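You operate a simulated robot arm through the tools that you are given. There is no shell and no other tool. Be economical: measure what you need, move in short steps, check, and stop when the job is done.

You run a simulated two-armed robot. Do the job below in one go: nothing can be reset, and whatever is moved stays where it is left.

TASK
Take the orange leaflets and leave it on the top shelf by the hall door. Turn the unit four knob a to 1. Take the white jar from the green top of unit four and put it on the blue pad. Take the lid off the yellow pot and lay it down on the green top of unit three. Open the delivery drawer, put the orange sponge in the inside of the delivery drawer and shut the drawer again. Turn the side knob to -1. Switch the dryer switch on. Take the white can and leave it on top of the teal leaflets. Take the bottle that says "OIL" from the top of the packing bench and put it on the green tape roll. Put the 30 job ticket from the top of the planning bench on top of the brown carton there and the 40 job ticket on the free end of the roller bench top. Put the small pad on the red cover. The order is free. Set down upright: white jar, white can, bottle.

Only the result counts: the job must be done as asked and must still hold three seconds after the hand-in. Knocking over, shifting, dropping, spilling or breaking anything else fails it. Lids that push on must go on centred and level and be pressed home; caps that screw on are set level and turned clockwise until they are tight.

THE ROBOT
Two 7-joint arms with two-finger parallel grippers on one trunk, on a base that drives. Base frame: it is fixed to the floor where the robot stands at the start and does not move with it; the origin is under the middle of the robot, x ahead of it, y to its left, z up. Lengths are in mm, angles in rad, forces in N, time in s.
The left shoulder is at the start at [62, 196, 1179], the right one opposite. With the tool pointing down near the work surface each hand reaches from about 160 to 700 mm from the robot's upright axis, wherever it stands, measured 20 degrees to its own side. Places, roughly: blue pad (6x6x2 cm) [1000, -1500, 1000]; bottle [5000, -4250, 1000]; carton [5250, -500, 1000]; delivery drawer [2400, -1700, 700]; dryer switch [3000, -1800, 1100]; free end of the roller bench top [5100, 3000, 800]; green tape roll (9x9x4 cm) [5000, -3600, 900]; inside of the delivery drawer [2400, -1600, 700]; job ticket [5000, -500, 1000]; orange leaflets [500, -250, 1000]; orange sponge (8x5x4 cm) [1000, -4500, 900]; red cover [2500, 1250, 750]; side knob [2300, -4400, 900]; small pad (10x8x2 cm) [2500, 1600, 800]; teal leaflets [5000, -4250, 750]; top shelf by the hall door [-2900, 3000, 1600]; unit four knob a [1000, -1300, 1000]; white can [2500, -1750, 1000]; white jar [750, -1500, 1000]; yellow pot [-750, -1750, 1000]. Payload 1.57 kg a hand.
Tool frame (each hand has its own): the origin (TCP) lies between the finger pads and is the grasp point; the fingertips stand 30 mm ahead of it; z points along the fingers, y is the line along which they close. The gripper opens to 110 mm. The fingers are 24 mm wide and 12 mm thick; the gripper's body (48 by 112 mm) begins 78 mm behind the TCP.
Orientation is that of the tool frame in the base frame, as a unit quaternion [x, y, z, w]. With the fingers straight down and closing along the base's y, the tool's x points along the base's -x, its y along +y and its z along -z.

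THE INTERFACE
- The arms move only by the tool step_arm. It takes "left_steps", "right_steps" or both (then of equal length, played together; a hand with none holds still); each is a list of rows, each a list of 7 numbers: the shift along the tool's x, y, z in m, then the turn, a rotation vector about the tool's x, y, z in rad, then the finger opening in m, from 0 to 0.11. In form: [[x, y, z, ax, ay, az, grip], ...]. A call has 1 to 10 rows; each row is the pose to reach, as a shift and turn from the pose commanded when the call began, along the tool's axes at that moment. A row lasts 0.2 s, in which the tool goes at most 50 mm and 0.15 rad; a call with a longer step from one row to the next is refused whole, and so is a gripper value outside its range. Where a pose cannot be reached the arm comes as near as it can. A force on the tool above 40 N (or 10 N above the force at the start of the call, whichever is more), or a blocked arm, ends the call early, and 0.2 s more pass. Each finger travels about 72 mm/s and halts on what it meets, pressing with about 29 N; the grip force reading is that of the motor and also rises with nothing between the fingers. The clock runs only during rows and for 0.2 s after the last one: add rows that repeat a pose to give the fingers time. It gives the time, the measured TCP pose, the force on the tool (base axes), the opening and the grip force at its end, in the units of the frame above (readings bear some noise), with the torque about the TCP (base axes, N m) and any sound that the robot's microphone picked up.
- Cameras (640 x 400 px; columns grow to the right, rows downward): "scene" is now at [104.4, -11.4, 1756.1]; the picture's right is [-0.10, -0.99, -0.00], its down [-0.82, 0.08, -0.56] and it looks along [0.56, -0.06, -0.83] (base axes); focal length 282 px, centre (320, 200). "left" rides on the left gripper at [70, -16, -141] in its tool frame; the picture's right is [0.23, 0.97, 0.00], its down [-0.85, 0.20, -0.48] and it looks along [-0.47, 0.11, 0.88] (tool axes); focal length 222 px, centre (320, 200). "right" rides on the right gripper at [70, 16, -141] in its tool frame; the picture's right is [-0.23, 0.97, 0.00], its down [-0.85, -0.20, -0.48] and it looks along [-0.47, -0.11, 0.88] (tool axes); focal length 222 px, centre (320, 200). There is no depth. A picture from a camera that has moved, and an enlarged one, comes with that camera's place and axes in the base frame and with its lens.
- camera(camera): a new picture of that camera. It takes no simulated time.
- raise_lower(by): slides the trunk up (or, below 0, down) by that many mm; the arms and the scene camera ride with it, the base frame stays. It gives what a move gives, with no picture.
- drive_base(legs): drives the robot by 1 to 6 legs, each [ahead, left, turn to the left] in mm, mm and rad, along the robot's own axes; the way and the turn of a leg run together, so that a leg with both is an arc; at most 1500 mm and 3.142 rad a leg. The arms and the cameras ride along, it lands a little off, and it stops where it bumps. It gives what a move gives.
- aim_head(pan, tilt): turns the head with the scene camera to pan (to the left, within 1.501 rad either way) and tilt (down, from -0.506 to 1.204), counted from straight ahead of the robot. It gives what a move gives.
- enlarge(camera, box): a new picture of the part [left, top, right, bottom] of that camera's present view, enlarged. It takes no simulated time.
- hand_in(): hands the job in; it is judged then, once.

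Go step by step. Nothing tells you exact positions but the pictures and the camera data: compare them with the known pose of the tool, close in by small moves and look again before you grip or let go. The budget is 546 turns and 334 pictures, counting those below and the enlarged ones. Unless the task says otherwise, let go and move clear before handing in, and close with one line.

The tools are called after ">>>" as a command line: name --argument value ..., lists and objects as JSON in quotes. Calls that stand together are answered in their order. step_arm: Moves the arms, as the interface text tells. Its arguments: {"type":"object","properties":{"left_steps":{"type":"array","items":{"type":"array","items":{"type":"number"}}},"right_steps":{"type":"array","items":{"type":"array","items":{"type":"number"}}}},"required":[]} The other tools are called the same way: raise_lower (by) slides the trunk up or down; drive_base (legs) drives the base; aim_head (pan, tilt) turns the head that bears the scene camera; camera (camera) takes a picture; enlarge (camera, box) takes an enlarged picture of a part of a camera's view; hand_in () hands the job in.

At the start:

```text
time_s: 0.0
left_tcp_pos: [509.8, 62.2, 1293.3]
left_tcp_rot: [0.0, 1.0, 0.0, -0.001]
left_force: [-0.2, -0.4, -0.1]
left_moment: [0.01, -0.01, -0.01]
left_gripper_width: 109.9
left_grasp_force: 0.2
right_tcp_pos: [347.8, -287.3, 1214.3]
right_tcp_rot: [-0.001, 1.0, 0.0, -0.001]
right_force: [0.4, 0.2, 0.3]
right_moment: [-0.02, 0.01, -0.01]
right_gripper_width: 110.0
right_grasp_force: 0.1
trunk travel left (down, up): [-775.0, 215.0]
robot x, y, heading: [1.6, -1.0, 0.001]
head pan, tilt: [-0.099, 0.97]
```

scene: 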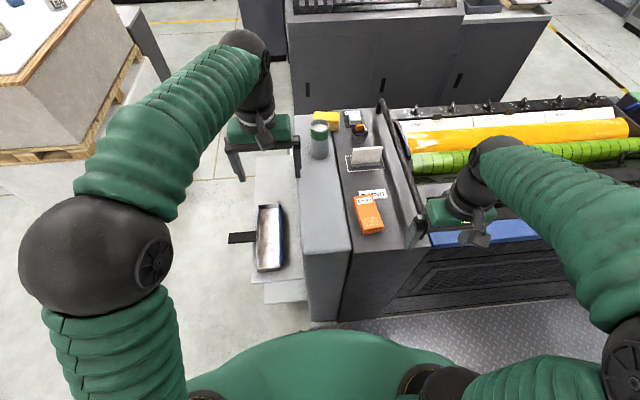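
right: 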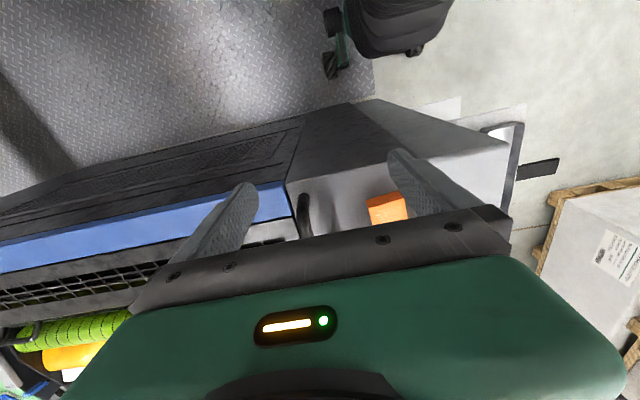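
left: 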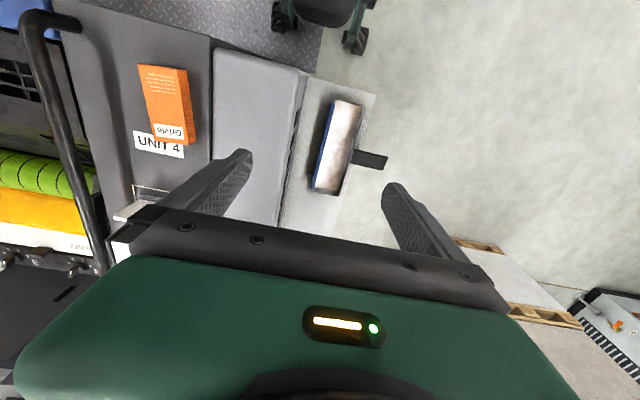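

I see the unit-four end with the orange leaflets ahead of the robot. First I look around to learn the layout.

>>> enlarge --camera "scene" --box '[220, 80, 460, 330]'

>>> aim_head --pan -0.9 --tilt 0.35

>>> camera --camera "scene"

>>> aim_head --pan 0.0 --tilt 0.35

>>> camera --camera "scene"

>>> aim_head --pan 1.2 --tilt 0.35

>>> camera --camera "scene"

```text
1.60 times, centred on (340, 205) of scene
camera zoom: at [104.4, -11.4, 1756.1], right [-0.1, -0.99, 0.0], down [-0.82, 0.08, -0.56], along [0.56, -0.06, -0.83], focal length 450 px, centre (288, 192)
```

zoom: 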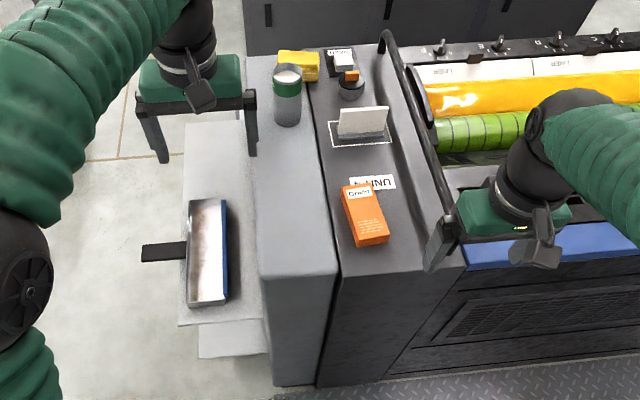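

```text
time_s: 1.1
left_tcp_pos: [509.6, 60.7, 1294.6]
left_tcp_rot: [0.0, 1.0, 0.001, 0.0]
left_force: [-0.3, -0.1, 0.3]
left_moment: [0.01, 0.02, 0.01]
left_gripper_width: 110.1
left_grasp_force: 0.0
right_tcp_pos: [346.5, -286.3, 1214.2]
right_tcp_rot: [0.0, 1.0, 0.0, 0.001]
right_force: [-0.3, -0.3, -0.1]
right_moment: [0.0, 0.02, 0.01]
right_gripper_width: 110.0
right_grasp_force: 0.0
trunk travel left (down, up): [-775.0, 215.0]
robot x, y, heading: [-2.0, 0.5, -0.001]
head pan, tilt: [-0.901, 0.351]
```

```text
329 pictures are left
camera scene: at [91.2, -77.2, 1808.7], right [-0.78, -0.62, 0.0], down [-0.22, 0.27, -0.94], along [0.58, -0.74, -0.35], focal length 282 px, centre (320, 200)
```

scene: 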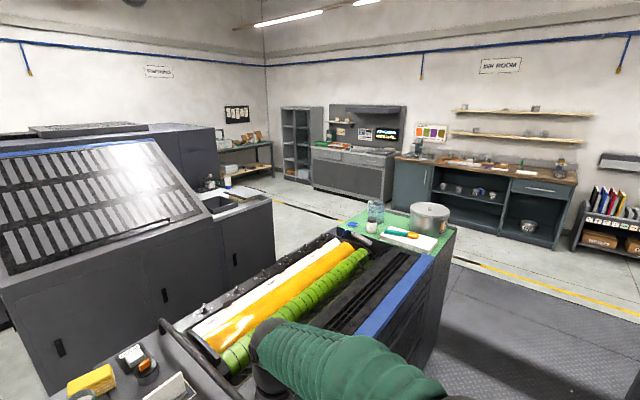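

```text
time_s: 2.3
left_tcp_pos: [508.4, 62.5, 1293.2]
left_tcp_rot: [0.0, 1.0, 0.0, 0.0]
left_force: [0.2, 0.1, 0.2]
left_moment: [0.01, -0.03, -0.03]
left_gripper_width: 109.9
left_grasp_force: 0.0
right_tcp_pos: [346.7, -286.1, 1212.7]
right_tcp_rot: [0.0, 1.0, -0.001, 0.0]
right_force: [0.0, -0.2, -0.5]
right_moment: [-0.01, -0.05, 0.01]
right_gripper_width: 110.1
right_grasp_force: 0.1
trunk travel left (down, up): [-775.0, 215.0]
robot x, y, heading: [-0.4, 1.8, 0.003]
head pan, tilt: [0.0, 0.351]
```

```text
328 pictures are left
camera scene: at [126.4, -4.3, 1808.8], right [0.0, -1.0, 0.0], down [-0.35, 0.0, -0.94], along [0.94, 0.0, -0.35], focal length 282 px, centre (320, 200)
```

scene: 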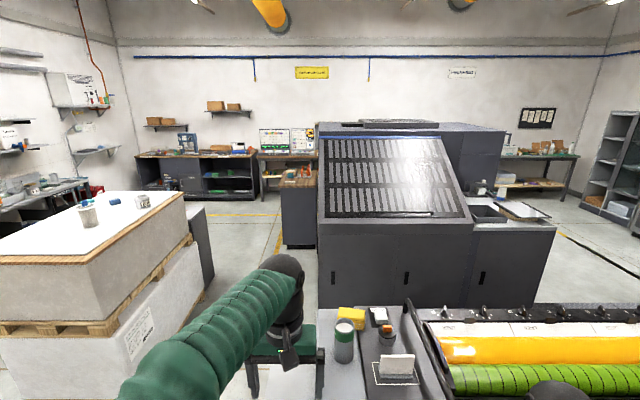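

```text
time_s: 3.7
left_tcp_pos: [509.3, 62.0, 1295.2]
left_tcp_rot: [0.0, 1.0, 0.001, 0.0]
left_force: [0.7, -0.2, -0.4]
left_moment: [-0.01, -0.01, 0.01]
left_gripper_width: 109.9
left_grasp_force: 0.0
right_tcp_pos: [347.4, -285.0, 1213.1]
right_tcp_rot: [0.0, 1.0, 0.0, -0.001]
right_force: [0.4, 0.8, 0.2]
right_moment: [0.0, 0.02, 0.02]
right_gripper_width: 110.4
right_grasp_force: 0.1
trunk travel left (down, up): [-775.0, 215.0]
robot x, y, heading: [0.3, -0.9, 0.001]
head pan, tilt: [1.201, 0.351]
```

```text
327 pictures are left
camera scene: at [67.1, 82.6, 1808.9], right [0.93, -0.36, 0.0], down [-0.13, -0.32, -0.94], along [0.34, 0.88, -0.34], focal length 282 px, centre (320, 200)
```

scene: 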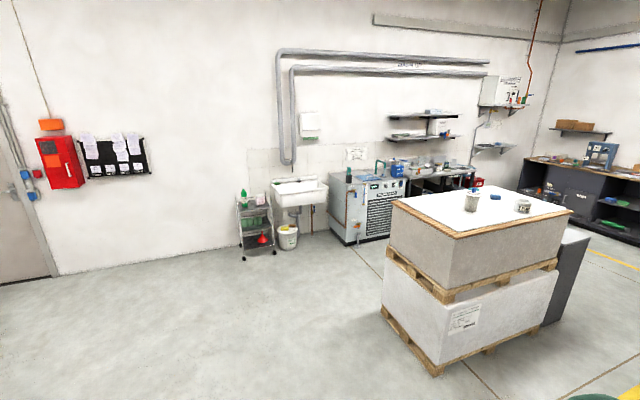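

I take the orange pack to be near [545, -215, 1000]. I move the right hand over it, keeping height, and look.

>>> step_arm --right_steps '[[-0.05, 0.02, 0, 0, 0, 0, 0.11], [-0.1, 0.04, 0, 0, 0, 0, 0.11], [-0.13, 0.07, 0, 0, 0, 0, 0.11], [-0.13, 0.07, 0.03, 0, 0, 0, 0.11]]'

>>> camera --camera "right"

>>> aim_head --pan -0.2 --tilt 0.97

>>> camera --camera "scene"

```text
refused: row 1 steps farther than a row can; nothing moved
```

```text
326 pictures are left
camera right: at [276.9, -270.5, 1355.9], right [0.23, 0.97, 0.0], down [0.86, -0.2, 0.48], along [0.47, -0.11, -0.88], focal length 222 px, centre (320, 200)
```

right: 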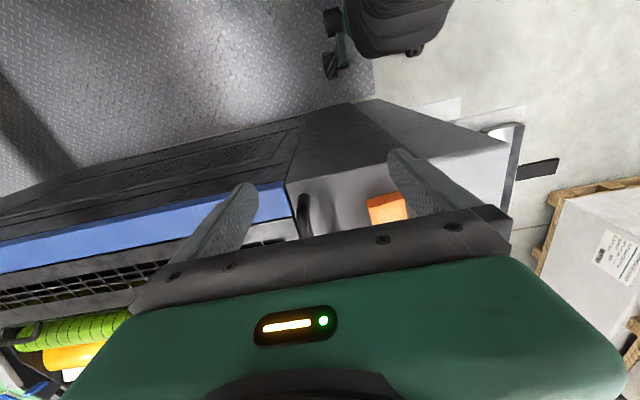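

```text
time_s: 5.3
left_tcp_pos: [508.9, 62.1, 1295.0]
left_tcp_rot: [0.0, 1.0, 0.0, 0.0]
left_force: [-1.0, 0.1, 0.4]
left_moment: [0.0, -0.01, 0.01]
left_gripper_width: 110.1
left_grasp_force: 0.1
right_tcp_pos: [347.9, -287.0, 1214.2]
right_tcp_rot: [-0.001, 1.0, 0.0, -0.001]
right_force: [0.4, 0.8, 0.9]
right_moment: [0.02, 0.0, 0.01]
right_gripper_width: 109.9
right_grasp_force: 0.0
trunk travel left (down, up): [-775.0, 215.0]
robot x, y, heading: [0.5, -0.2, -0.004]
head pan, tilt: [-0.201, 0.97]
```

```text
325 pictures are left
camera scene: at [103.4, -18.5, 1756.1], right [-0.2, -0.98, 0.0], down [-0.81, 0.16, -0.56], along [0.55, -0.11, -0.83], focal length 282 px, centre (320, 200)
```

scene: 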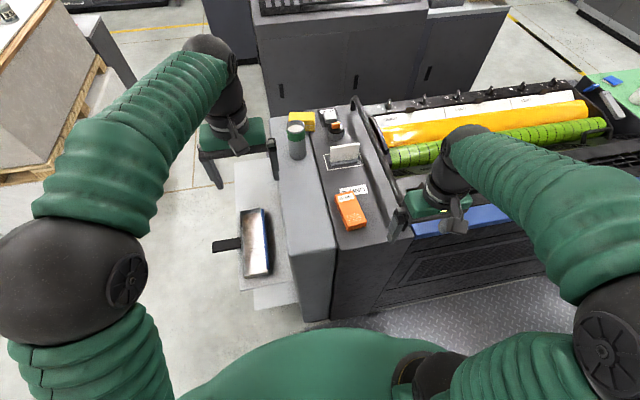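

The step was too long; I repeat with shorter rows.

>>> step_arm --right_steps '[[-0.04, 0.02, 0, 0, 0, 0, 0.11], [-0.08, 0.04, 0, 0, 0, 0, 0.11], [-0.12, 0.06, 0, 0, 0, 0, 0.11], [-0.14, 0.07, 0.03, 0, 0, 0, 0.11], [-0.14, 0.07, 0.06, 0, 0, 0, 0.11]]'

>>> camera --camera "right"

>>> enlarge --camera "scene" --box '[260, 90, 500, 240]'

```text
time_s: 6.5
left_tcp_pos: [508.4, 60.1, 1294.4]
left_tcp_rot: [-0.001, 1.0, 0.001, 0.0]
left_force: [-0.8, -0.1, 0.1]
left_moment: [0.02, -0.01, 0.0]
left_gripper_width: 109.8
left_grasp_force: 0.0
right_tcp_pos: [488.1, -215.4, 1154.6]
right_tcp_rot: [0.0, 1.0, 0.001, 0.0]
right_force: [0.7, 0.5, 0.3]
right_moment: [0.0, 0.0, 0.01]
right_gripper_width: 110.0
right_grasp_force: 0.1
trunk travel left (down, up): [-775.0, 215.0]
robot x, y, heading: [-1.3, 2.6, -0.002]
head pan, tilt: [-0.201, 0.97]
```

```text
324 pictures are left
camera right: at [418.2, -199.6, 1295.8], right [0.23, 0.97, 0.0], down [0.86, -0.2, 0.48], along [0.47, -0.11, -0.88], focal length 222 px, centre (320, 200)
```

right: 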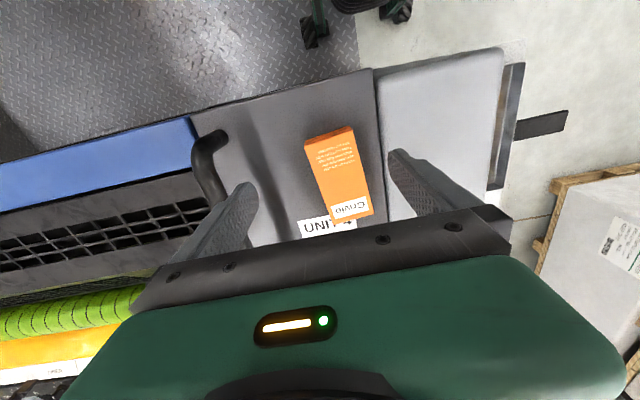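

```text
2.67 times, centred on (380, 165) of scene
camera zoom: at [105.9, -18.6, 1756.0], right [-0.2, -0.98, 0.0], down [-0.81, 0.16, -0.56], along [0.55, -0.11, -0.83], focal length 751 px, centre (160, 293)
```

zoom: 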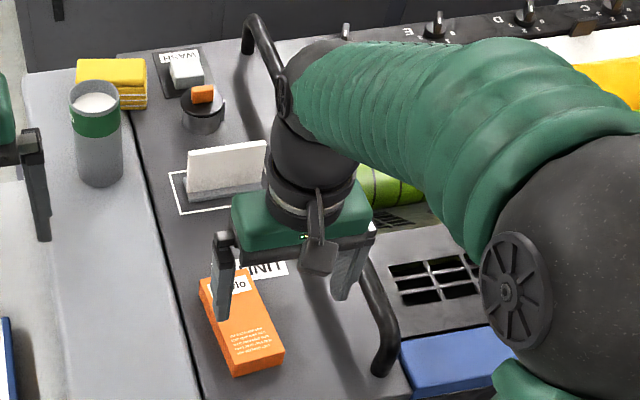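

The pack's centre is near [536, -200], top about z 1035. I tilt the right hand 43° forward so it suits the shelf later, then look again.

>>> step_arm --right_steps '[[0.01, 0.005, 0, 0, -0.15, 0, 0.11], [0.02, 0.01, 0, 0, -0.3, 0, 0.11], [0.03, 0.015, 0, 0, -0.45, 0, 0.11], [0.04, 0.015, 0, 0, -0.6, 0, 0.11], [0.04, 0.015, 0, 0, -0.75, 0, 0.11]]'

>>> camera --camera "right"

>>> enlarge --camera "scene" --box '[260, 90, 500, 240]'

```text
time_s: 7.7
left_tcp_pos: [508.5, 62.0, 1293.7]
left_tcp_rot: [0.001, 1.0, 0.0, -0.001]
left_force: [0.0, 0.4, 0.1]
left_moment: [0.01, 0.0, -0.01]
left_gripper_width: 109.9
left_grasp_force: 0.1
right_tcp_pos: [465.1, -201.7, 1158.7]
right_tcp_rot: [0.0, 0.931, 0.001, 0.364]
right_force: [0.3, 0.1, -0.3]
right_moment: [0.0, 0.02, 0.02]
right_gripper_width: 109.8
right_grasp_force: 0.1
right hand out of reach, approached as far as the arm can: row 5
trunk travel left (down, up): [-775.0, 215.0]
robot x, y, heading: [-0.2, -0.4, -0.001]
head pan, tilt: [-0.201, 0.97]
```

```text
322 pictures are left
camera right: at [317.2, -185.8, 1215.5], right [0.17, 0.97, 0.15], down [0.3, -0.2, 0.93], along [0.94, -0.11, -0.33], focal length 222 px, centre (320, 200)
```

right: 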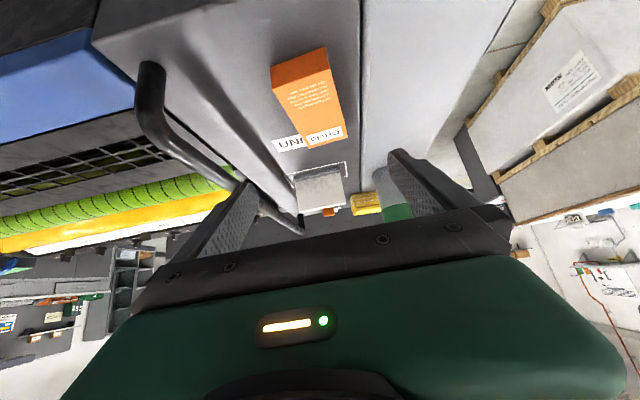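

```text
2.67 times, centred on (380, 165) of scene
camera zoom: at [103.6, -18.4, 1756.1], right [-0.2, -0.98, 0.0], down [-0.81, 0.16, -0.56], along [0.55, -0.11, -0.83], focal length 751 px, centre (160, 293)
```

zoom: 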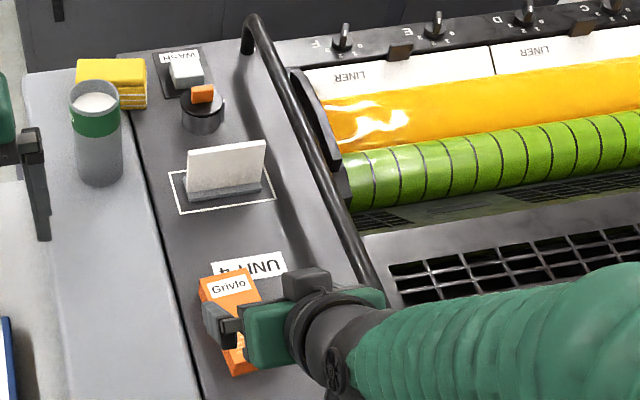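

>>> enlarge --camera "right" --box '[240, 20, 400, 170]'

```text
2.67 times, centred on (320, 95) of right
camera zoom: at [317.2, -185.8, 1215.5], right [0.17, 0.97, 0.15], down [0.3, -0.2, 0.93], along [0.94, -0.11, -0.33], focal length 592 px, centre (320, 480)
```

zoom: 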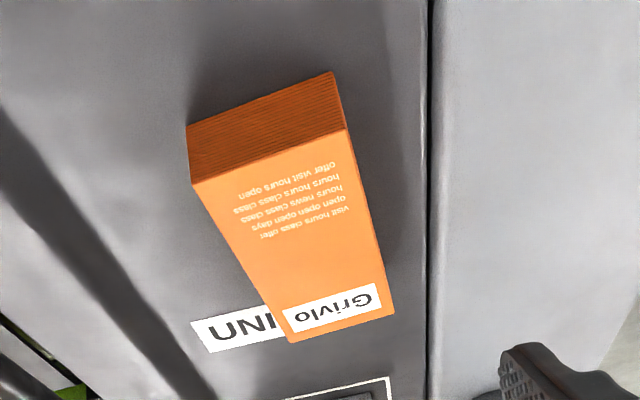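

Pack centre [537, -199], top 1035, bottom 1005, yaw about 5°. I descend astride it to TCP z 1039.

>>> step_arm --right_steps '[[0.012, 0.001, 0.04, -0.05, 0, -0.06, 0.11], [0.024, 0.002, 0.08, -0.05, 0, -0.06, 0.11], [0.036, 0.003, 0.112, -0.05, 0, -0.06, 0.11], [0.036, 0.003, 0.13, -0.05, 0, -0.06, 0.1]]'

>>> camera --camera "right"

>>> enlarge --camera "scene" --box '[300, 150, 420, 250]'

```text
time_s: 8.7
left_tcp_pos: [509.2, 62.2, 1294.2]
left_tcp_rot: [0.0, 1.0, 0.0, 0.001]
left_force: [0.2, -0.3, 0.2]
left_moment: [0.01, -0.02, 0.0]
left_gripper_width: 110.0
left_grasp_force: 0.0
right_tcp_pos: [526.5, -196.5, 1038.3]
right_tcp_rot: [-0.038, 0.93, 0.013, 0.365]
right_force: [-0.3, 0.2, 0.2]
right_moment: [-0.01, 0.01, 0.01]
right_gripper_width: 99.7
right_grasp_force: 0.0
trunk travel left (down, up): [-775.0, 215.0]
robot x, y, heading: [-1.8, 1.7, -0.003]
head pan, tilt: [-0.201, 0.97]
```

```text
319 pictures are left
camera right: at [378.2, -192.9, 1094.7], right [0.09, 0.98, 0.15], down [0.31, -0.17, 0.93], along [0.95, -0.04, -0.32], focal length 222 px, centre (320, 200)
```

right: 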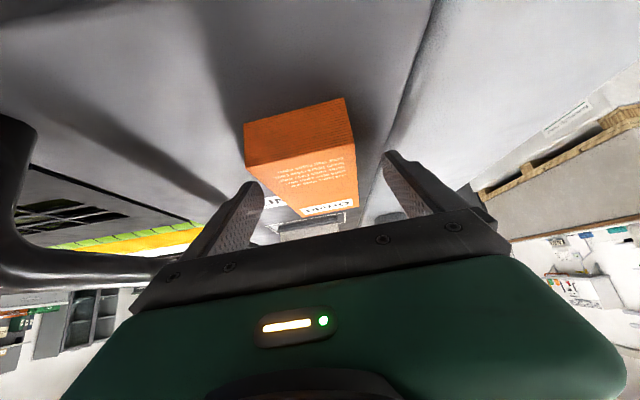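

```text
4.00 times, centred on (360, 200) of scene
camera zoom: at [104.7, -18.0, 1756.0], right [-0.2, -0.98, 0.0], down [-0.81, 0.16, -0.56], along [0.55, -0.11, -0.83], focal length 1126 px, centre (160, 200)
```

zoom: 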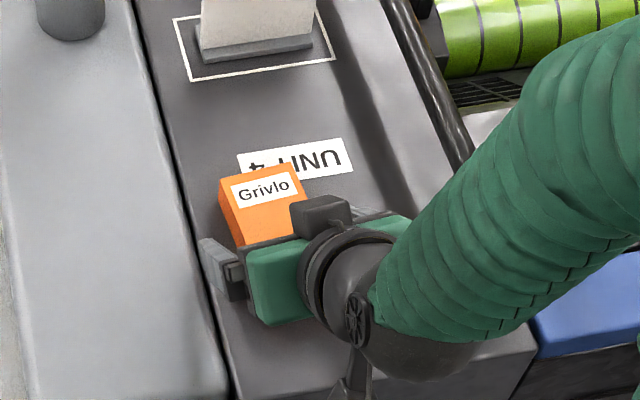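

The pack lies between the fingers. I close.

>>> step_arm --right_steps '[[0, 0, 0, 0, 0, 0, 0.075], [0, 0, 0, 0, 0, 0, 0.05], [0, 0, 0, 0, 0, 0, 0.045], [0, 0, 0, 0, 0, 0, 0.045]]'

>>> step_arm --right_steps '[[-0.01, 0, -0.011, 0, 0, 0, 0.045], [-0.035, 0, -0.036, 0, 0, 0, 0.045], [-0.07, 0, -0.07, 0, 0, 0, 0.045], [-0.1, 0, -0.1, 0, 0, 0, 0.045], [-0.1, 0, -0.14, 0, 0, 0, 0.045]]'

>>> camera --camera "right"

```text
time_s: 9.7
left_tcp_pos: [508.6, 61.9, 1294.0]
left_tcp_rot: [0.0, 1.0, 0.0, 0.0]
left_force: [0.8, -0.5, 0.1]
left_moment: [-0.02, 0.0, 0.01]
left_gripper_width: 110.0
left_grasp_force: 0.0
right_tcp_pos: [528.1, -197.1, 1038.5]
right_tcp_rot: [-0.037, 0.93, 0.012, 0.366]
right_force: [0.2, -0.3, 1.0]
right_moment: [0.04, -0.06, 0.01]
right_gripper_width: 59.5
right_grasp_force: 28.9
trunk travel left (down, up): [-775.0, 215.0]
robot x, y, heading: [1.4, -0.6, -0.0]
head pan, tilt: [-0.201, 0.97]
```

```text
time_s: 11.1
left_tcp_pos: [506.6, 62.2, 1295.0]
left_tcp_rot: [-0.001, 1.0, 0.0, 0.001]
left_force: [-0.3, 0.8, 0.2]
left_moment: [-0.04, -0.02, -0.03]
left_gripper_width: 109.9
left_grasp_force: 0.1
right_tcp_pos: [502.1, -173.0, 1205.9]
right_tcp_rot: [-0.069, 0.929, 0.024, 0.362]
right_force: [-0.2, 0.0, -0.9]
right_moment: [-0.02, 0.02, 0.01]
right_gripper_width: 59.8
right_grasp_force: 28.3
trunk travel left (down, up): [-775.0, 215.0]
robot x, y, heading: [1.7, -2.9, 0.0]
head pan, tilt: [-0.201, 0.97]
stopped in row 5 (right hand): the arm was blocked; the commanded pose is now the measured one
```

```text
317 pictures are left
camera right: at [354.8, -177.3, 1263.1], right [0.03, 0.99, 0.15], down [0.33, -0.15, 0.93], along [0.94, 0.03, -0.33], focal length 222 px, centre (320, 200)
```

right: 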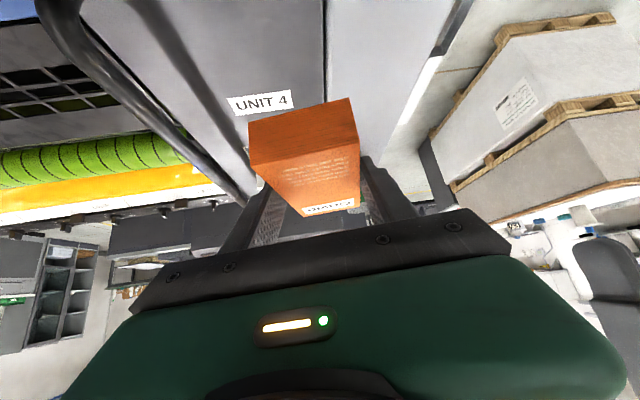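

The pack is held. I back off and turn toward the hall door to look.

>>> drive_base --legs '[[-350, 0, 0], [0, 0, 2.3]]'

>>> aim_head --pan 0 --tilt 0.25

>>> camera --camera "scene"

```text
time_s: 13.4
left_tcp_pos: [210.7, 107.7, 1297.9]
left_tcp_rot: [-0.054, 0.999, 0.001, 0.004]
left_force: [0.0, 0.6, 0.3]
left_moment: [-0.09, -0.02, 0.02]
left_gripper_width: 110.1
left_grasp_force: 0.0
right_tcp_pos: [240.7, -122.3, 1202.8]
right_tcp_rot: [-0.117, 0.923, 0.042, 0.365]
right_force: [-0.4, 0.1, -0.6]
right_moment: [-0.09, 0.0, -0.07]
right_gripper_width: 59.6
right_grasp_force: 28.5
trunk travel left (down, up): [-775.0, 215.0]
robot x, y, heading: [-276.5, -2.4, 0.105]
head pan, tilt: [-0.201, 0.97]
stopped in leg 1: the robot was blocked; the commanded pose is now the measured one
```

```text
time_s: 14.5
left_tcp_pos: [216.5, 92.2, 1298.0]
left_tcp_rot: [-0.052, 0.999, 0.008, 0.002]
left_force: [0.5, -0.7, -0.6]
left_moment: [0.01, 0.01, 0.03]
left_gripper_width: 109.9
left_grasp_force: 0.1
right_tcp_pos: [244.7, -137.4, 1200.4]
right_tcp_rot: [-0.114, 0.923, 0.051, 0.365]
right_force: [0.5, -0.3, -1.5]
right_moment: [0.01, 0.0, -0.03]
right_gripper_width: 59.8
right_grasp_force: 28.8
trunk travel left (down, up): [-775.0, 215.0]
robot x, y, heading: [-277.5, -3.9, 0.103]
head pan, tilt: [0.0, 0.25]
```

```text
316 pictures are left
camera scene: at [-147.5, 16.3, 1818.6], right [0.11, -0.99, 0.01], down [-0.25, -0.03, -0.97], along [0.96, 0.1, -0.25], focal length 282 px, centre (320, 200)
```

scene: 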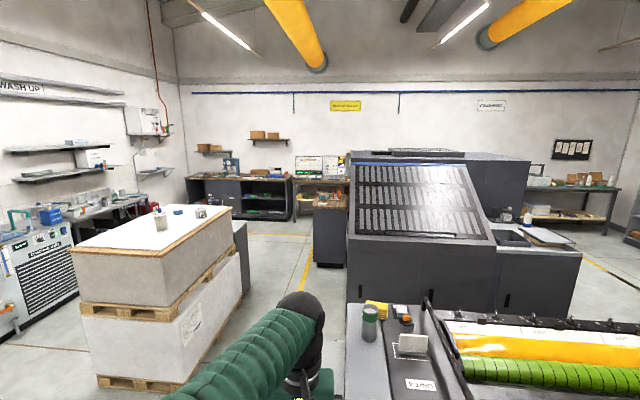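

Something blocks behind. I look to both sides.

>>> aim_head --pan 1.5 --tilt 0.6

>>> camera --camera "scene"

>>> aim_head --pan -1.5 --tilt 0.6

>>> camera --camera "scene"

```text
time_s: 16.1
left_tcp_pos: [211.4, 92.4, 1299.0]
left_tcp_rot: [-0.052, 0.999, 0.007, 0.004]
left_force: [0.6, 0.7, -0.1]
left_moment: [0.0, -0.04, 0.0]
left_gripper_width: 110.0
left_grasp_force: 0.2
right_tcp_pos: [241.2, -137.0, 1202.0]
right_tcp_rot: [-0.115, 0.923, 0.049, 0.365]
right_force: [0.8, -0.6, -2.1]
right_moment: [0.06, 0.05, -0.01]
right_gripper_width: 59.6
right_grasp_force: 29.0
trunk travel left (down, up): [-775.0, 215.0]
robot x, y, heading: [-278.1, -2.5, 0.11]
head pan, tilt: [1.499, 0.6]
```

```text
315 pictures are left
camera scene: at [-247.0, 93.3, 1786.8], right [1.0, 0.03, 0.0], down [0.02, -0.57, -0.82], along [-0.03, 0.82, -0.57], focal length 282 px, centre (320, 200)
```

scene: 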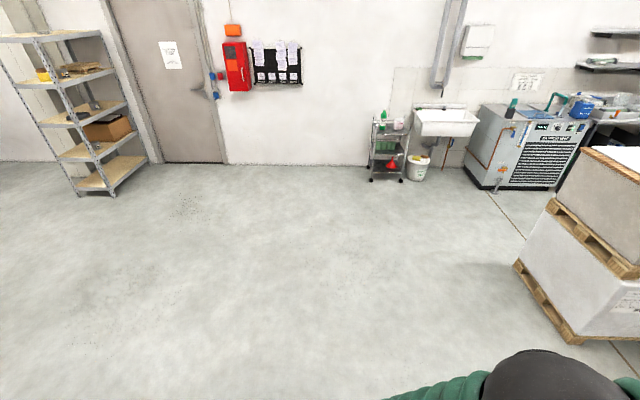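

```text
time_s: 18.7
left_tcp_pos: [213.0, 91.2, 1297.7]
left_tcp_rot: [-0.053, 0.999, 0.008, 0.003]
left_force: [-0.6, -0.3, -0.4]
left_moment: [-0.05, 0.02, 0.03]
left_gripper_width: 110.1
left_grasp_force: 0.0
right_tcp_pos: [241.7, -136.7, 1201.3]
right_tcp_rot: [-0.114, 0.923, 0.049, 0.365]
right_force: [-0.3, -0.5, -1.5]
right_moment: [-0.01, 0.02, -0.06]
right_gripper_width: 59.6
right_grasp_force: 28.8
trunk travel left (down, up): [-775.0, 215.0]
robot x, y, heading: [-277.0, -5.2, 0.106]
head pan, tilt: [-1.499, 0.6]
```

```text
314 pictures are left
camera scene: at [-227.8, -82.6, 1787.6], right [-0.98, -0.18, 0.0], down [-0.1, 0.55, -0.83], along [0.14, -0.81, -0.56], focal length 282 px, centre (320, 200)
```

scene: 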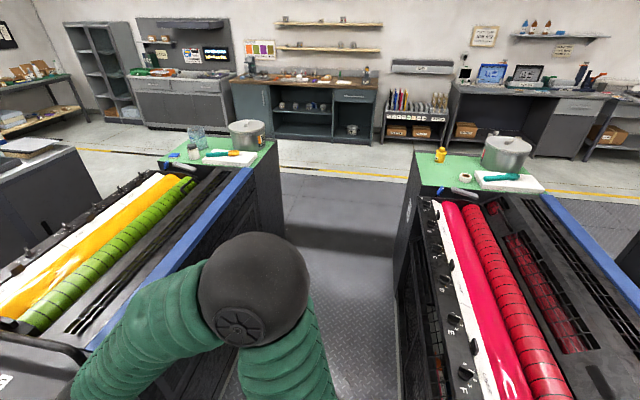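

The aisle lies between units three and four; the free floor is to the left. The hall-door rack stands near x −2700…−3100, y 2700…3500. I straighten, strafe left into the open, and turn to face it.

>>> drive_base --legs '[[100, 0, -0.1], [0, 1400, 0], [0, 0, 3.0]]'

>>> aim_head --pan 0 --tilt 0.2

>>> camera --camera "scene"

```text
time_s: 33.5
left_tcp_pos: [-665.3, 1481.9, 1298.0]
left_tcp_rot: [0.995, -0.096, -0.004, 0.008]
left_force: [0.1, -0.4, -0.2]
left_moment: [0.02, 0.02, 0.0]
left_gripper_width: 110.0
left_grasp_force: 0.0
right_tcp_pos: [-623.6, 1708.4, 1201.1]
right_tcp_rot: [0.929, -0.024, -0.368, -0.005]
right_force: [0.5, 0.4, -1.4]
right_moment: [0.01, -0.02, 0.03]
right_gripper_width: 59.4
right_grasp_force: 29.1
trunk travel left (down, up): [-775.0, 215.0]
robot x, y, heading: [-169.8, 1429.0, 2.95]
head pan, tilt: [-1.499, 0.6]
```

```text
time_s: 35.1
left_tcp_pos: [-664.0, 1480.9, 1298.8]
left_tcp_rot: [0.995, -0.096, -0.006, 0.008]
left_force: [0.2, 0.3, -0.2]
left_moment: [-0.03, 0.01, 0.01]
left_gripper_width: 110.0
left_grasp_force: 0.0
right_tcp_pos: [-623.4, 1707.8, 1201.5]
right_tcp_rot: [0.929, -0.023, -0.368, -0.004]
right_force: [-0.5, 0.3, -1.3]
right_moment: [0.0, -0.01, 0.02]
right_gripper_width: 59.5
right_grasp_force: 28.8
trunk travel left (down, up): [-775.0, 215.0]
robot x, y, heading: [-169.1, 1425.6, 2.949]
head pan, tilt: [0.0, 0.201]
```

```text
313 pictures are left
camera scene: at [-291.0, 1449.2, 1822.7], right [0.19, 0.98, 0.0], down [0.2, -0.04, -0.98], along [-0.96, 0.19, -0.2], focal length 282 px, centre (320, 200)
```

scene: 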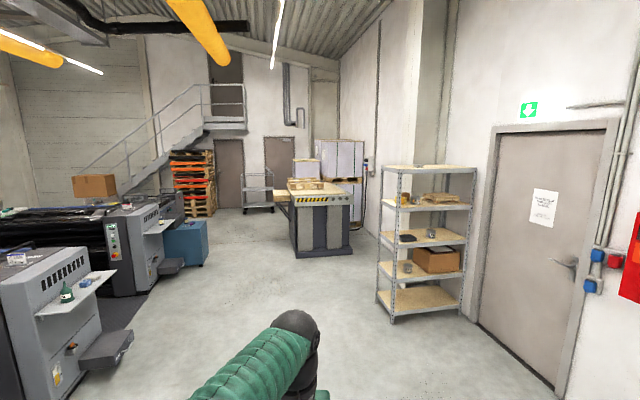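

The rack's open front faces +x, from y 2690 to 3470, top near z 1570. I drive over in front of it.

>>> drive_base --legs '[[950, -610, 0], [967, -609, 0], [0, 0, 0.192]]'

>>> raise_lower --by 210

>>> aim_head --pan -0.2 --tilt 0.5

>>> camera --camera "scene"

```text
time_s: 47.0
left_tcp_pos: [-2280.5, 2976.8, 1297.4]
left_tcp_rot: [1.0, -0.016, -0.004, 0.008]
left_force: [-0.1, 0.3, -0.9]
left_moment: [-0.04, -0.04, 0.04]
left_gripper_width: 109.9
left_grasp_force: 0.1
right_tcp_pos: [-2277.6, 3206.0, 1200.0]
right_tcp_rot: [0.928, 0.05, -0.368, 0.025]
right_force: [0.0, -0.7, -1.2]
right_moment: [0.0, -0.02, -0.01]
right_gripper_width: 59.6
right_grasp_force: 28.9
trunk travel left (down, up): [-775.0, 215.0]
robot x, y, heading: [-1783.8, 2999.7, 3.109]
head pan, tilt: [0.0, 0.201]
```

```text
time_s: 49.2
left_tcp_pos: [-2281.7, 2974.0, 1508.7]
left_tcp_rot: [1.0, -0.016, -0.005, 0.007]
left_force: [0.0, -0.4, 0.6]
left_moment: [0.02, 0.02, 0.0]
left_gripper_width: 110.2
left_grasp_force: 0.1
right_tcp_pos: [-2278.6, 3204.9, 1411.0]
right_tcp_rot: [0.928, 0.05, -0.368, 0.025]
right_force: [-0.4, 0.0, -0.6]
right_moment: [0.02, 0.0, 0.04]
right_gripper_width: 59.6
right_grasp_force: 29.1
trunk travel left (down, up): [-985.0, 5.0]
robot x, y, heading: [-1782.7, 3000.8, 3.11]
head pan, tilt: [0.0, 0.201]
```

```text
time_s: 50.0
left_tcp_pos: [-2281.4, 2974.2, 1509.4]
left_tcp_rot: [1.0, -0.016, -0.004, 0.008]
left_force: [0.0, -0.4, -0.4]
left_moment: [0.0, 0.0, 0.03]
left_gripper_width: 109.8
left_grasp_force: 0.2
right_tcp_pos: [-2277.6, 3203.8, 1409.5]
right_tcp_rot: [0.928, 0.05, -0.368, 0.024]
right_force: [0.2, -0.1, -1.4]
right_moment: [-0.03, -0.01, 0.06]
right_gripper_width: 59.6
right_grasp_force: 28.7
trunk travel left (down, up): [-985.0, 5.0]
robot x, y, heading: [-1781.6, 3000.6, 3.11]
head pan, tilt: [-0.201, 0.499]
```

```text
312 pictures are left
camera scene: at [-1905.1, 3019.5, 2005.1], right [0.23, 0.97, 0.0], down [0.47, -0.11, -0.88], along [-0.85, 0.2, -0.48], focal length 282 px, centre (320, 200)
```

scene: 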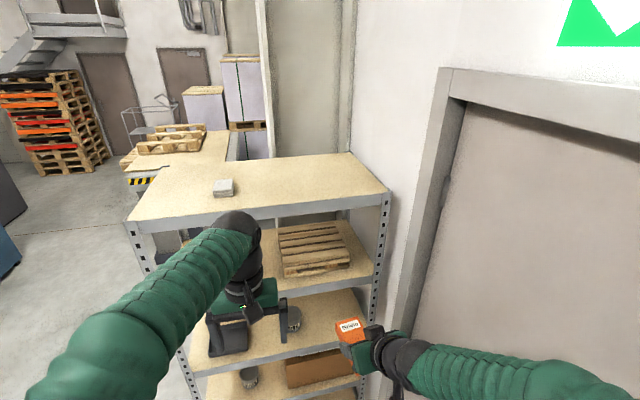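

The top board is clear at y ≈ 3150 (a small block sits at about [-2845, 2896]). I raise the right hand above the board level.

>>> step_arm --right_steps '[[-0.03, 0, -0.0315, 0, 0, 0, 0.045], [-0.06, 0, -0.063, 0, 0, 0, 0.045], [-0.09, 0, -0.0945, 0, 0, 0, 0.045], [-0.12, 0, -0.126, 0, 0, 0, 0.045], [-0.15, 0, -0.1575, 0, 0, 0, 0.045], [-0.18, 0, -0.189, 0, 0, 0, 0.045]]'

>>> camera --camera "scene"

```text
time_s: 51.4
left_tcp_pos: [-2280.0, 2975.2, 1508.9]
left_tcp_rot: [1.0, -0.016, -0.005, 0.007]
left_force: [-0.5, -0.9, -0.4]
left_moment: [0.0, -0.01, 0.01]
left_gripper_width: 110.2
left_grasp_force: 0.0
right_tcp_pos: [-2277.4, 3205.5, 1672.1]
right_tcp_rot: [0.928, 0.05, -0.368, 0.025]
right_force: [0.8, -0.1, -0.8]
right_moment: [0.0, -0.08, -0.02]
right_gripper_width: 59.6
right_grasp_force: 28.5
trunk travel left (down, up): [-985.0, 5.0]
robot x, y, heading: [-1785.7, 2998.5, 3.108]
head pan, tilt: [-0.201, 0.499]
```

```text
311 pictures are left
camera scene: at [-1903.8, 3019.7, 2005.1], right [0.23, 0.97, 0.0], down [0.47, -0.11, -0.88], along [-0.85, 0.2, -0.48], focal length 282 px, centre (320, 200)
```

scene: 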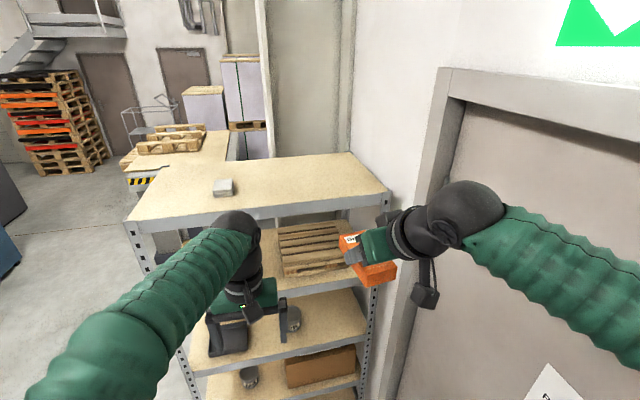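

I drive 290 mm ahead (left hand stays in front of the rack), then extend the right hand over the board.

>>> drive_base --legs '[[290, 0, 0.03]]'

>>> step_arm --right_steps '[[-0.033, 0, 0.031, 0, 0, 0, 0.045], [-0.066, 0, 0.062, 0, 0, 0, 0.045], [-0.099, 0, 0.093, 0, 0, 0, 0.045], [-0.132, 0, 0.124, 0, 0, 0, 0.045], [-0.155, 0, 0.146, 0, 0, 0, 0.045]]'

>>> camera --camera "scene"

>>> camera --camera "right"

```text
time_s: 53.4
left_tcp_pos: [-2559.4, 2960.5, 1511.6]
left_tcp_rot: [1.0, 0.001, -0.009, 0.008]
left_force: [0.1, -0.5, -0.2]
left_moment: [-0.02, 0.0, 0.04]
left_gripper_width: 110.3
left_grasp_force: 0.0
right_tcp_pos: [-2564.3, 3191.9, 1675.2]
right_tcp_rot: [0.926, 0.067, -0.37, 0.031]
right_force: [-0.2, -0.6, -2.0]
right_moment: [0.0, -0.02, 0.0]
right_gripper_width: 59.8
right_grasp_force: 29.1
trunk travel left (down, up): [-985.0, 5.0]
robot x, y, heading: [-2073.8, 3003.3, -3.135]
head pan, tilt: [-0.201, 0.499]
```

```text
time_s: 54.6
left_tcp_pos: [-2573.1, 2961.3, 1506.6]
left_tcp_rot: [1.0, 0.002, -0.003, 0.008]
left_force: [-1.1, 0.5, -0.2]
left_moment: [0.02, -0.04, 0.04]
left_gripper_width: 110.0
left_grasp_force: 0.0
right_tcp_pos: [-2789.9, 3161.9, 1668.7]
right_tcp_rot: [0.928, 0.067, -0.364, 0.03]
right_force: [0.4, -0.6, -1.8]
right_moment: [0.01, -0.02, 0.01]
right_gripper_width: 59.4
right_grasp_force: 29.2
trunk travel left (down, up): [-985.0, 5.0]
robot x, y, heading: [-2065.4, 3003.6, -3.138]
head pan, tilt: [-0.201, 0.499]
```

```text
310 pictures are left
camera scene: at [-2203.8, 3019.3, 2004.3], right [0.2, 0.98, 0.0], down [0.48, -0.09, -0.87], along [-0.86, 0.17, -0.49], focal length 282 px, centre (320, 200)
```

scene: 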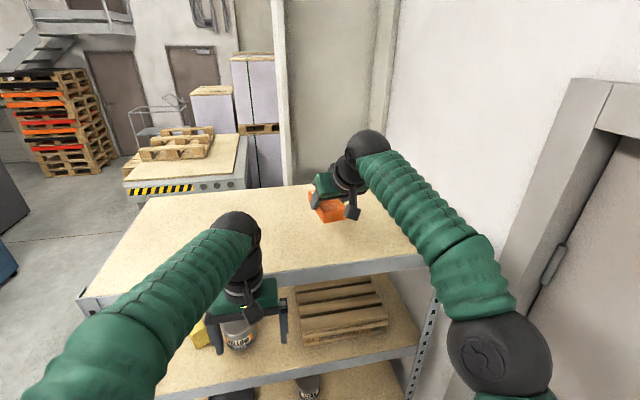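

```text
309 pictures are left
camera right: at [-2643.3, 3167.5, 1725.3], right [-0.02, -0.99, 0.16], down [-0.33, 0.16, 0.93], along [-0.94, -0.03, -0.33], focal length 222 px, centre (320, 200)
```

right: 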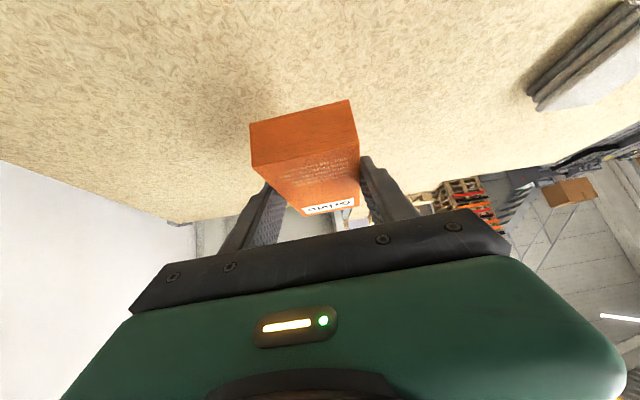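

The pack is over the board. I lower most of the way and check the gap.

>>> step_arm --right_steps '[[0.02, 0, 0.021, 0, 0, 0, 0.045], [0.034, 0, 0.036, 0, 0, 0, 0.045]]'

>>> enlarge --camera "scene" --box '[270, 150, 390, 250]'

>>> camera --camera "right"

```text
time_s: 55.2
left_tcp_pos: [-2566.0, 2961.4, 1509.1]
left_tcp_rot: [1.0, 0.002, -0.005, 0.008]
left_force: [-0.1, 0.5, 0.2]
left_moment: [-0.02, 0.01, 0.0]
left_gripper_width: 109.9
left_grasp_force: 0.0
right_tcp_pos: [-2783.4, 3160.8, 1623.9]
right_tcp_rot: [0.927, 0.065, -0.368, 0.03]
right_force: [-0.4, -1.0, -2.3]
right_moment: [0.01, -0.03, 0.04]
right_gripper_width: 59.6
right_grasp_force: 28.9
trunk travel left (down, up): [-985.0, 5.0]
robot x, y, heading: [-2071.6, 2999.0, -3.138]
head pan, tilt: [-0.201, 0.499]
```

```text
4.00 times, centred on (330, 200) of scene
camera zoom: at [-2193.5, 3019.0, 2005.0], right [0.2, 0.98, 0.0], down [0.47, -0.09, -0.88], along [-0.86, 0.17, -0.48], focal length 1126 px, centre (280, 200)
```

zoom: 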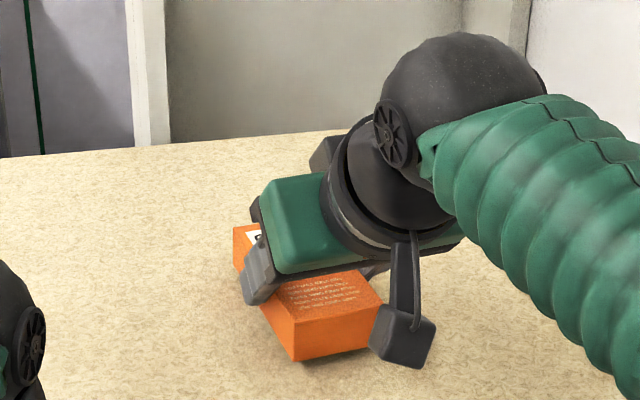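

```text
307 pictures are left
camera right: at [-2634.8, 3166.8, 1679.2], right [-0.02, -0.99, 0.16], down [-0.32, 0.16, 0.93], along [-0.95, -0.03, -0.32], focal length 222 px, centre (320, 200)
```

right: 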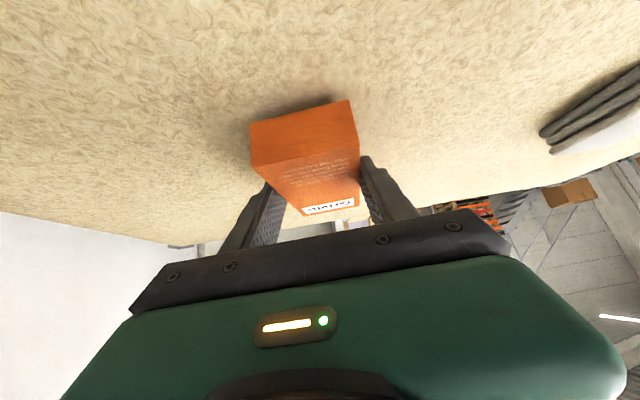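

>>> step_arm --right_steps '[[0.0035, 0, 0.0037, 0, 0, 0, 0.045], [0.007, 0, 0.0073, 0, 0, 0, 0.045], [0.0085, 0, 0.0088, 0, 0, 0, 0.045]]'

>>> enlarge --camera "right" --box '[230, 60, 390, 220]'

```text
time_s: 56.0
left_tcp_pos: [-2564.1, 2961.3, 1510.2]
left_tcp_rot: [1.0, 0.001, -0.007, 0.007]
left_force: [-0.9, 0.8, 0.6]
left_moment: [0.01, -0.01, 0.02]
left_gripper_width: 109.9
left_grasp_force: 0.0
right_tcp_pos: [-2780.7, 3159.9, 1614.8]
right_tcp_rot: [0.926, 0.066, -0.372, 0.03]
right_force: [-0.6, 1.4, 14.5]
right_moment: [0.6, -0.6, 0.06]
right_gripper_width: 59.6
right_grasp_force: 29.4
trunk travel left (down, up): [-985.0, 5.0]
robot x, y, heading: [-2067.6, 2999.9, -3.139]
head pan, tilt: [-0.201, 0.499]
```

```text
2.50 times, centred on (310, 140) of right
camera zoom: at [-2632.4, 3165.6, 1669.9], right [-0.02, -0.99, 0.16], down [-0.32, 0.16, 0.94], along [-0.95, -0.03, -0.31], focal length 555 px, centre (345, 350)
```

zoom: 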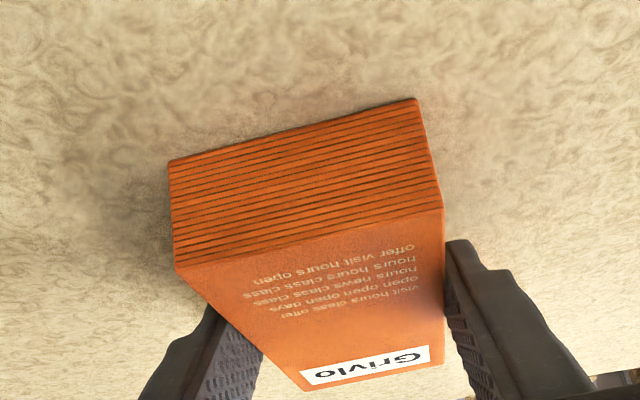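

It touches the board. I open and back out along the fingers.

>>> step_arm --right_steps '[[0, 0, 0, 0, 0, 0, 0.06], [0, 0, 0, 0, 0, 0, 0.075], [0, 0, 0, 0, 0, 0, 0.09], [0, 0, 0, 0, 0, 0, 0.09]]'

>>> step_arm --right_steps '[[-0.01, 0, -0.03, 0, 0, 0, 0.09], [-0.02, 0, -0.07, 0, 0, 0, 0.09], [-0.03, 0, -0.11, 0, 0, 0, 0.09], [-0.03, 0, -0.15, 0, 0, 0, 0.09], [-0.03, 0, -0.19, 0, 0, 0, 0.09]]'

>>> camera --camera "scene"

```text
time_s: 57.0
left_tcp_pos: [-2566.3, 2961.4, 1508.9]
left_tcp_rot: [1.0, 0.001, -0.005, 0.008]
left_force: [0.5, -0.4, -0.2]
left_moment: [0.02, -0.01, 0.02]
left_gripper_width: 110.0
left_grasp_force: 0.0
right_tcp_pos: [-2782.7, 3160.6, 1611.5]
right_tcp_rot: [0.927, 0.065, -0.368, 0.031]
right_force: [0.0, 0.3, 0.2]
right_moment: [-0.01, 0.03, 0.0]
right_gripper_width: 89.9
right_grasp_force: 0.1
trunk travel left (down, up): [-985.0, 5.0]
robot x, y, heading: [-2072.6, 3005.9, -3.137]
head pan, tilt: [-0.201, 0.499]
```

```text
time_s: 58.2
left_tcp_pos: [-2563.1, 2961.1, 1510.2]
left_tcp_rot: [1.0, 0.0, -0.006, 0.008]
left_force: [0.1, -0.6, -0.3]
left_moment: [0.0, -0.01, -0.02]
left_gripper_width: 110.1
left_grasp_force: 0.1
right_tcp_pos: [-2670.7, 3179.0, 1770.1]
right_tcp_rot: [0.927, 0.067, -0.368, 0.031]
right_force: [-0.2, 0.0, -0.2]
right_moment: [0.05, 0.02, 0.01]
right_gripper_width: 89.9
right_grasp_force: 0.0
trunk travel left (down, up): [-985.0, 5.0]
robot x, y, heading: [-2069.5, 3003.8, -3.138]
head pan, tilt: [-0.201, 0.499]
```

```text
305 pictures are left
camera scene: at [-2190.3, 3018.7, 2005.2], right [0.2, 0.98, 0.0], down [0.47, -0.09, -0.88], along [-0.86, 0.17, -0.48], focal length 282 px, centre (320, 200)
```

scene: 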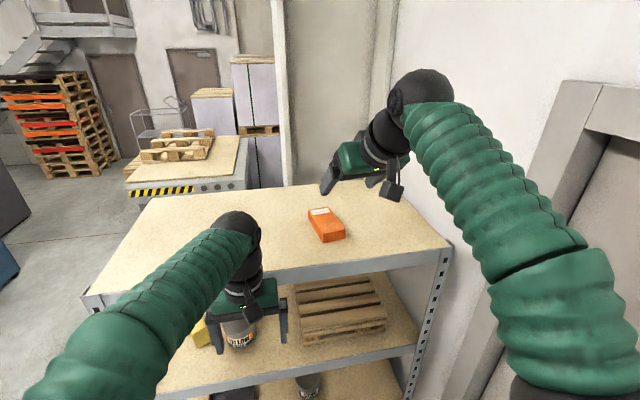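

Leaflets are on the top shelf. I back away, lower the trunk, and head for the aisle between units three and four.

>>> drive_base --legs '[[-500, 0, 0], [0, 0, 1.57]]'

>>> raise_lower --by -210

>>> aim_head --pan 0.5 --tilt 0.35

>>> camera --camera "scene"

```text
time_s: 64.9
left_tcp_pos: [-1542.1, 2509.1, 1509.9]
left_tcp_rot: [0.722, 0.692, 0.002, 0.009]
left_force: [0.9, -0.2, -0.2]
left_moment: [0.0, 0.01, -0.02]
left_gripper_width: 109.7
left_grasp_force: 0.0
right_tcp_pos: [-1763.7, 2410.0, 1768.3]
right_tcp_rot: [0.624, 0.689, -0.244, 0.277]
right_force: [0.4, 0.5, 0.4]
right_moment: [0.0, 0.02, -0.01]
right_gripper_width: 90.0
right_grasp_force: 0.1
trunk travel left (down, up): [-985.0, 5.0]
robot x, y, heading: [-1561.7, 3005.1, -1.611]
head pan, tilt: [-0.201, 0.499]
```

```text
time_s: 67.2
left_tcp_pos: [-1539.6, 2508.9, 1299.8]
left_tcp_rot: [0.721, 0.693, 0.002, 0.009]
left_force: [0.2, 0.0, -0.6]
left_moment: [0.0, 0.0, -0.01]
left_gripper_width: 110.0
left_grasp_force: 0.0
right_tcp_pos: [-1762.7, 2411.9, 1559.9]
right_tcp_rot: [0.624, 0.688, -0.245, 0.277]
right_force: [-0.8, 0.1, 0.1]
right_moment: [0.0, 0.0, 0.02]
right_gripper_width: 90.1
right_grasp_force: 0.0
trunk travel left (down, up): [-775.0, 215.0]
robot x, y, heading: [-1562.0, 3008.6, -1.613]
head pan, tilt: [-0.201, 0.499]
```

```text
time_s: 68.2
left_tcp_pos: [-1538.8, 2509.1, 1299.7]
left_tcp_rot: [0.722, 0.692, 0.002, 0.009]
left_force: [-0.3, -0.2, -0.7]
left_moment: [0.0, 0.02, -0.03]
left_gripper_width: 110.3
left_grasp_force: 0.1
right_tcp_pos: [-1763.2, 2410.9, 1559.5]
right_tcp_rot: [0.624, 0.688, -0.245, 0.277]
right_force: [0.1, 0.2, -0.1]
right_moment: [-0.01, -0.02, -0.03]
right_gripper_width: 89.9
right_grasp_force: 0.1
trunk travel left (down, up): [-775.0, 215.0]
robot x, y, heading: [-1559.1, 3005.0, -1.618]
head pan, tilt: [0.499, 0.351]
```

```text
304 pictures are left
camera scene: at [-1521.1, 2885.5, 1808.7], right [-0.9, -0.44, 0.0], down [-0.15, 0.31, -0.94], along [0.41, -0.84, -0.35], focal length 282 px, centre (320, 200)
```

scene: 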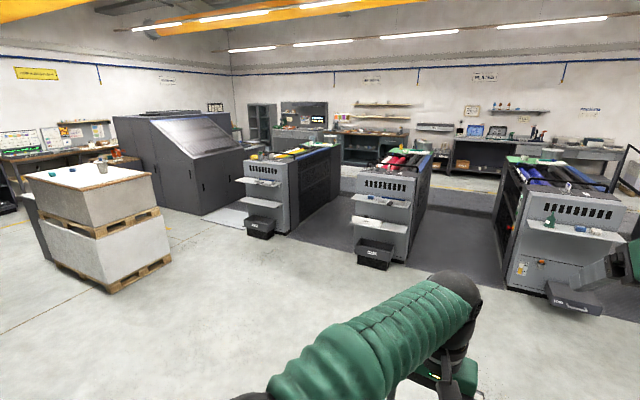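

Clear path. I drive to the aisle's north end facing south, then along it.

>>> drive_base --legs '[[1188, 820, 0], [1188, 820, 0], [0, 0, 0.047], [1200, 0, 0]]'

>>> aim_head --pan -0.5 --tilt 0.5

>>> camera --camera "scene"

```text
time_s: 88.1
left_tcp_pos: [100.1, -1063.6, 1300.6]
left_tcp_rot: [0.696, 0.718, 0.001, 0.01]
left_force: [-0.2, -1.0, -0.2]
left_moment: [-0.02, -0.05, 0.01]
left_gripper_width: 110.0
left_grasp_force: 0.1
right_tcp_pos: [-116.6, -1177.2, 1560.4]
right_tcp_rot: [0.598, 0.711, -0.235, 0.285]
right_force: [-0.3, 0.5, 0.3]
right_moment: [0.02, 0.01, 0.04]
right_gripper_width: 89.9
right_grasp_force: 0.0
trunk travel left (down, up): [-775.0, 215.0]
robot x, y, heading: [45.1, -571.7, -1.537]
head pan, tilt: [0.499, 0.351]
```

```text
time_s: 89.3
left_tcp_pos: [99.9, -1063.6, 1299.8]
left_tcp_rot: [0.697, 0.717, 0.001, 0.01]
left_force: [0.2, 0.7, -0.1]
left_moment: [0.01, 0.0, 0.02]
left_gripper_width: 109.9
left_grasp_force: 0.0
right_tcp_pos: [-114.3, -1176.8, 1560.7]
right_tcp_rot: [0.598, 0.711, -0.235, 0.285]
right_force: [-0.5, -0.2, 0.2]
right_moment: [0.0, -0.02, 0.01]
right_gripper_width: 90.2
right_grasp_force: 0.0
trunk travel left (down, up): [-775.0, 215.0]
robot x, y, heading: [43.0, -574.8, -1.54]
head pan, tilt: [-0.499, 0.499]
```

```text
303 pictures are left
camera scene: at [3.6, -689.7, 1795.1], right [-0.89, 0.45, 0.0], down [0.22, 0.43, -0.88], along [-0.4, -0.78, -0.48], focal length 282 px, centre (320, 200)
```

scene: 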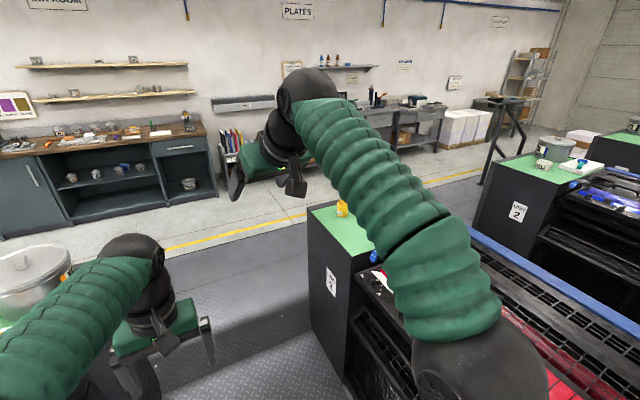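

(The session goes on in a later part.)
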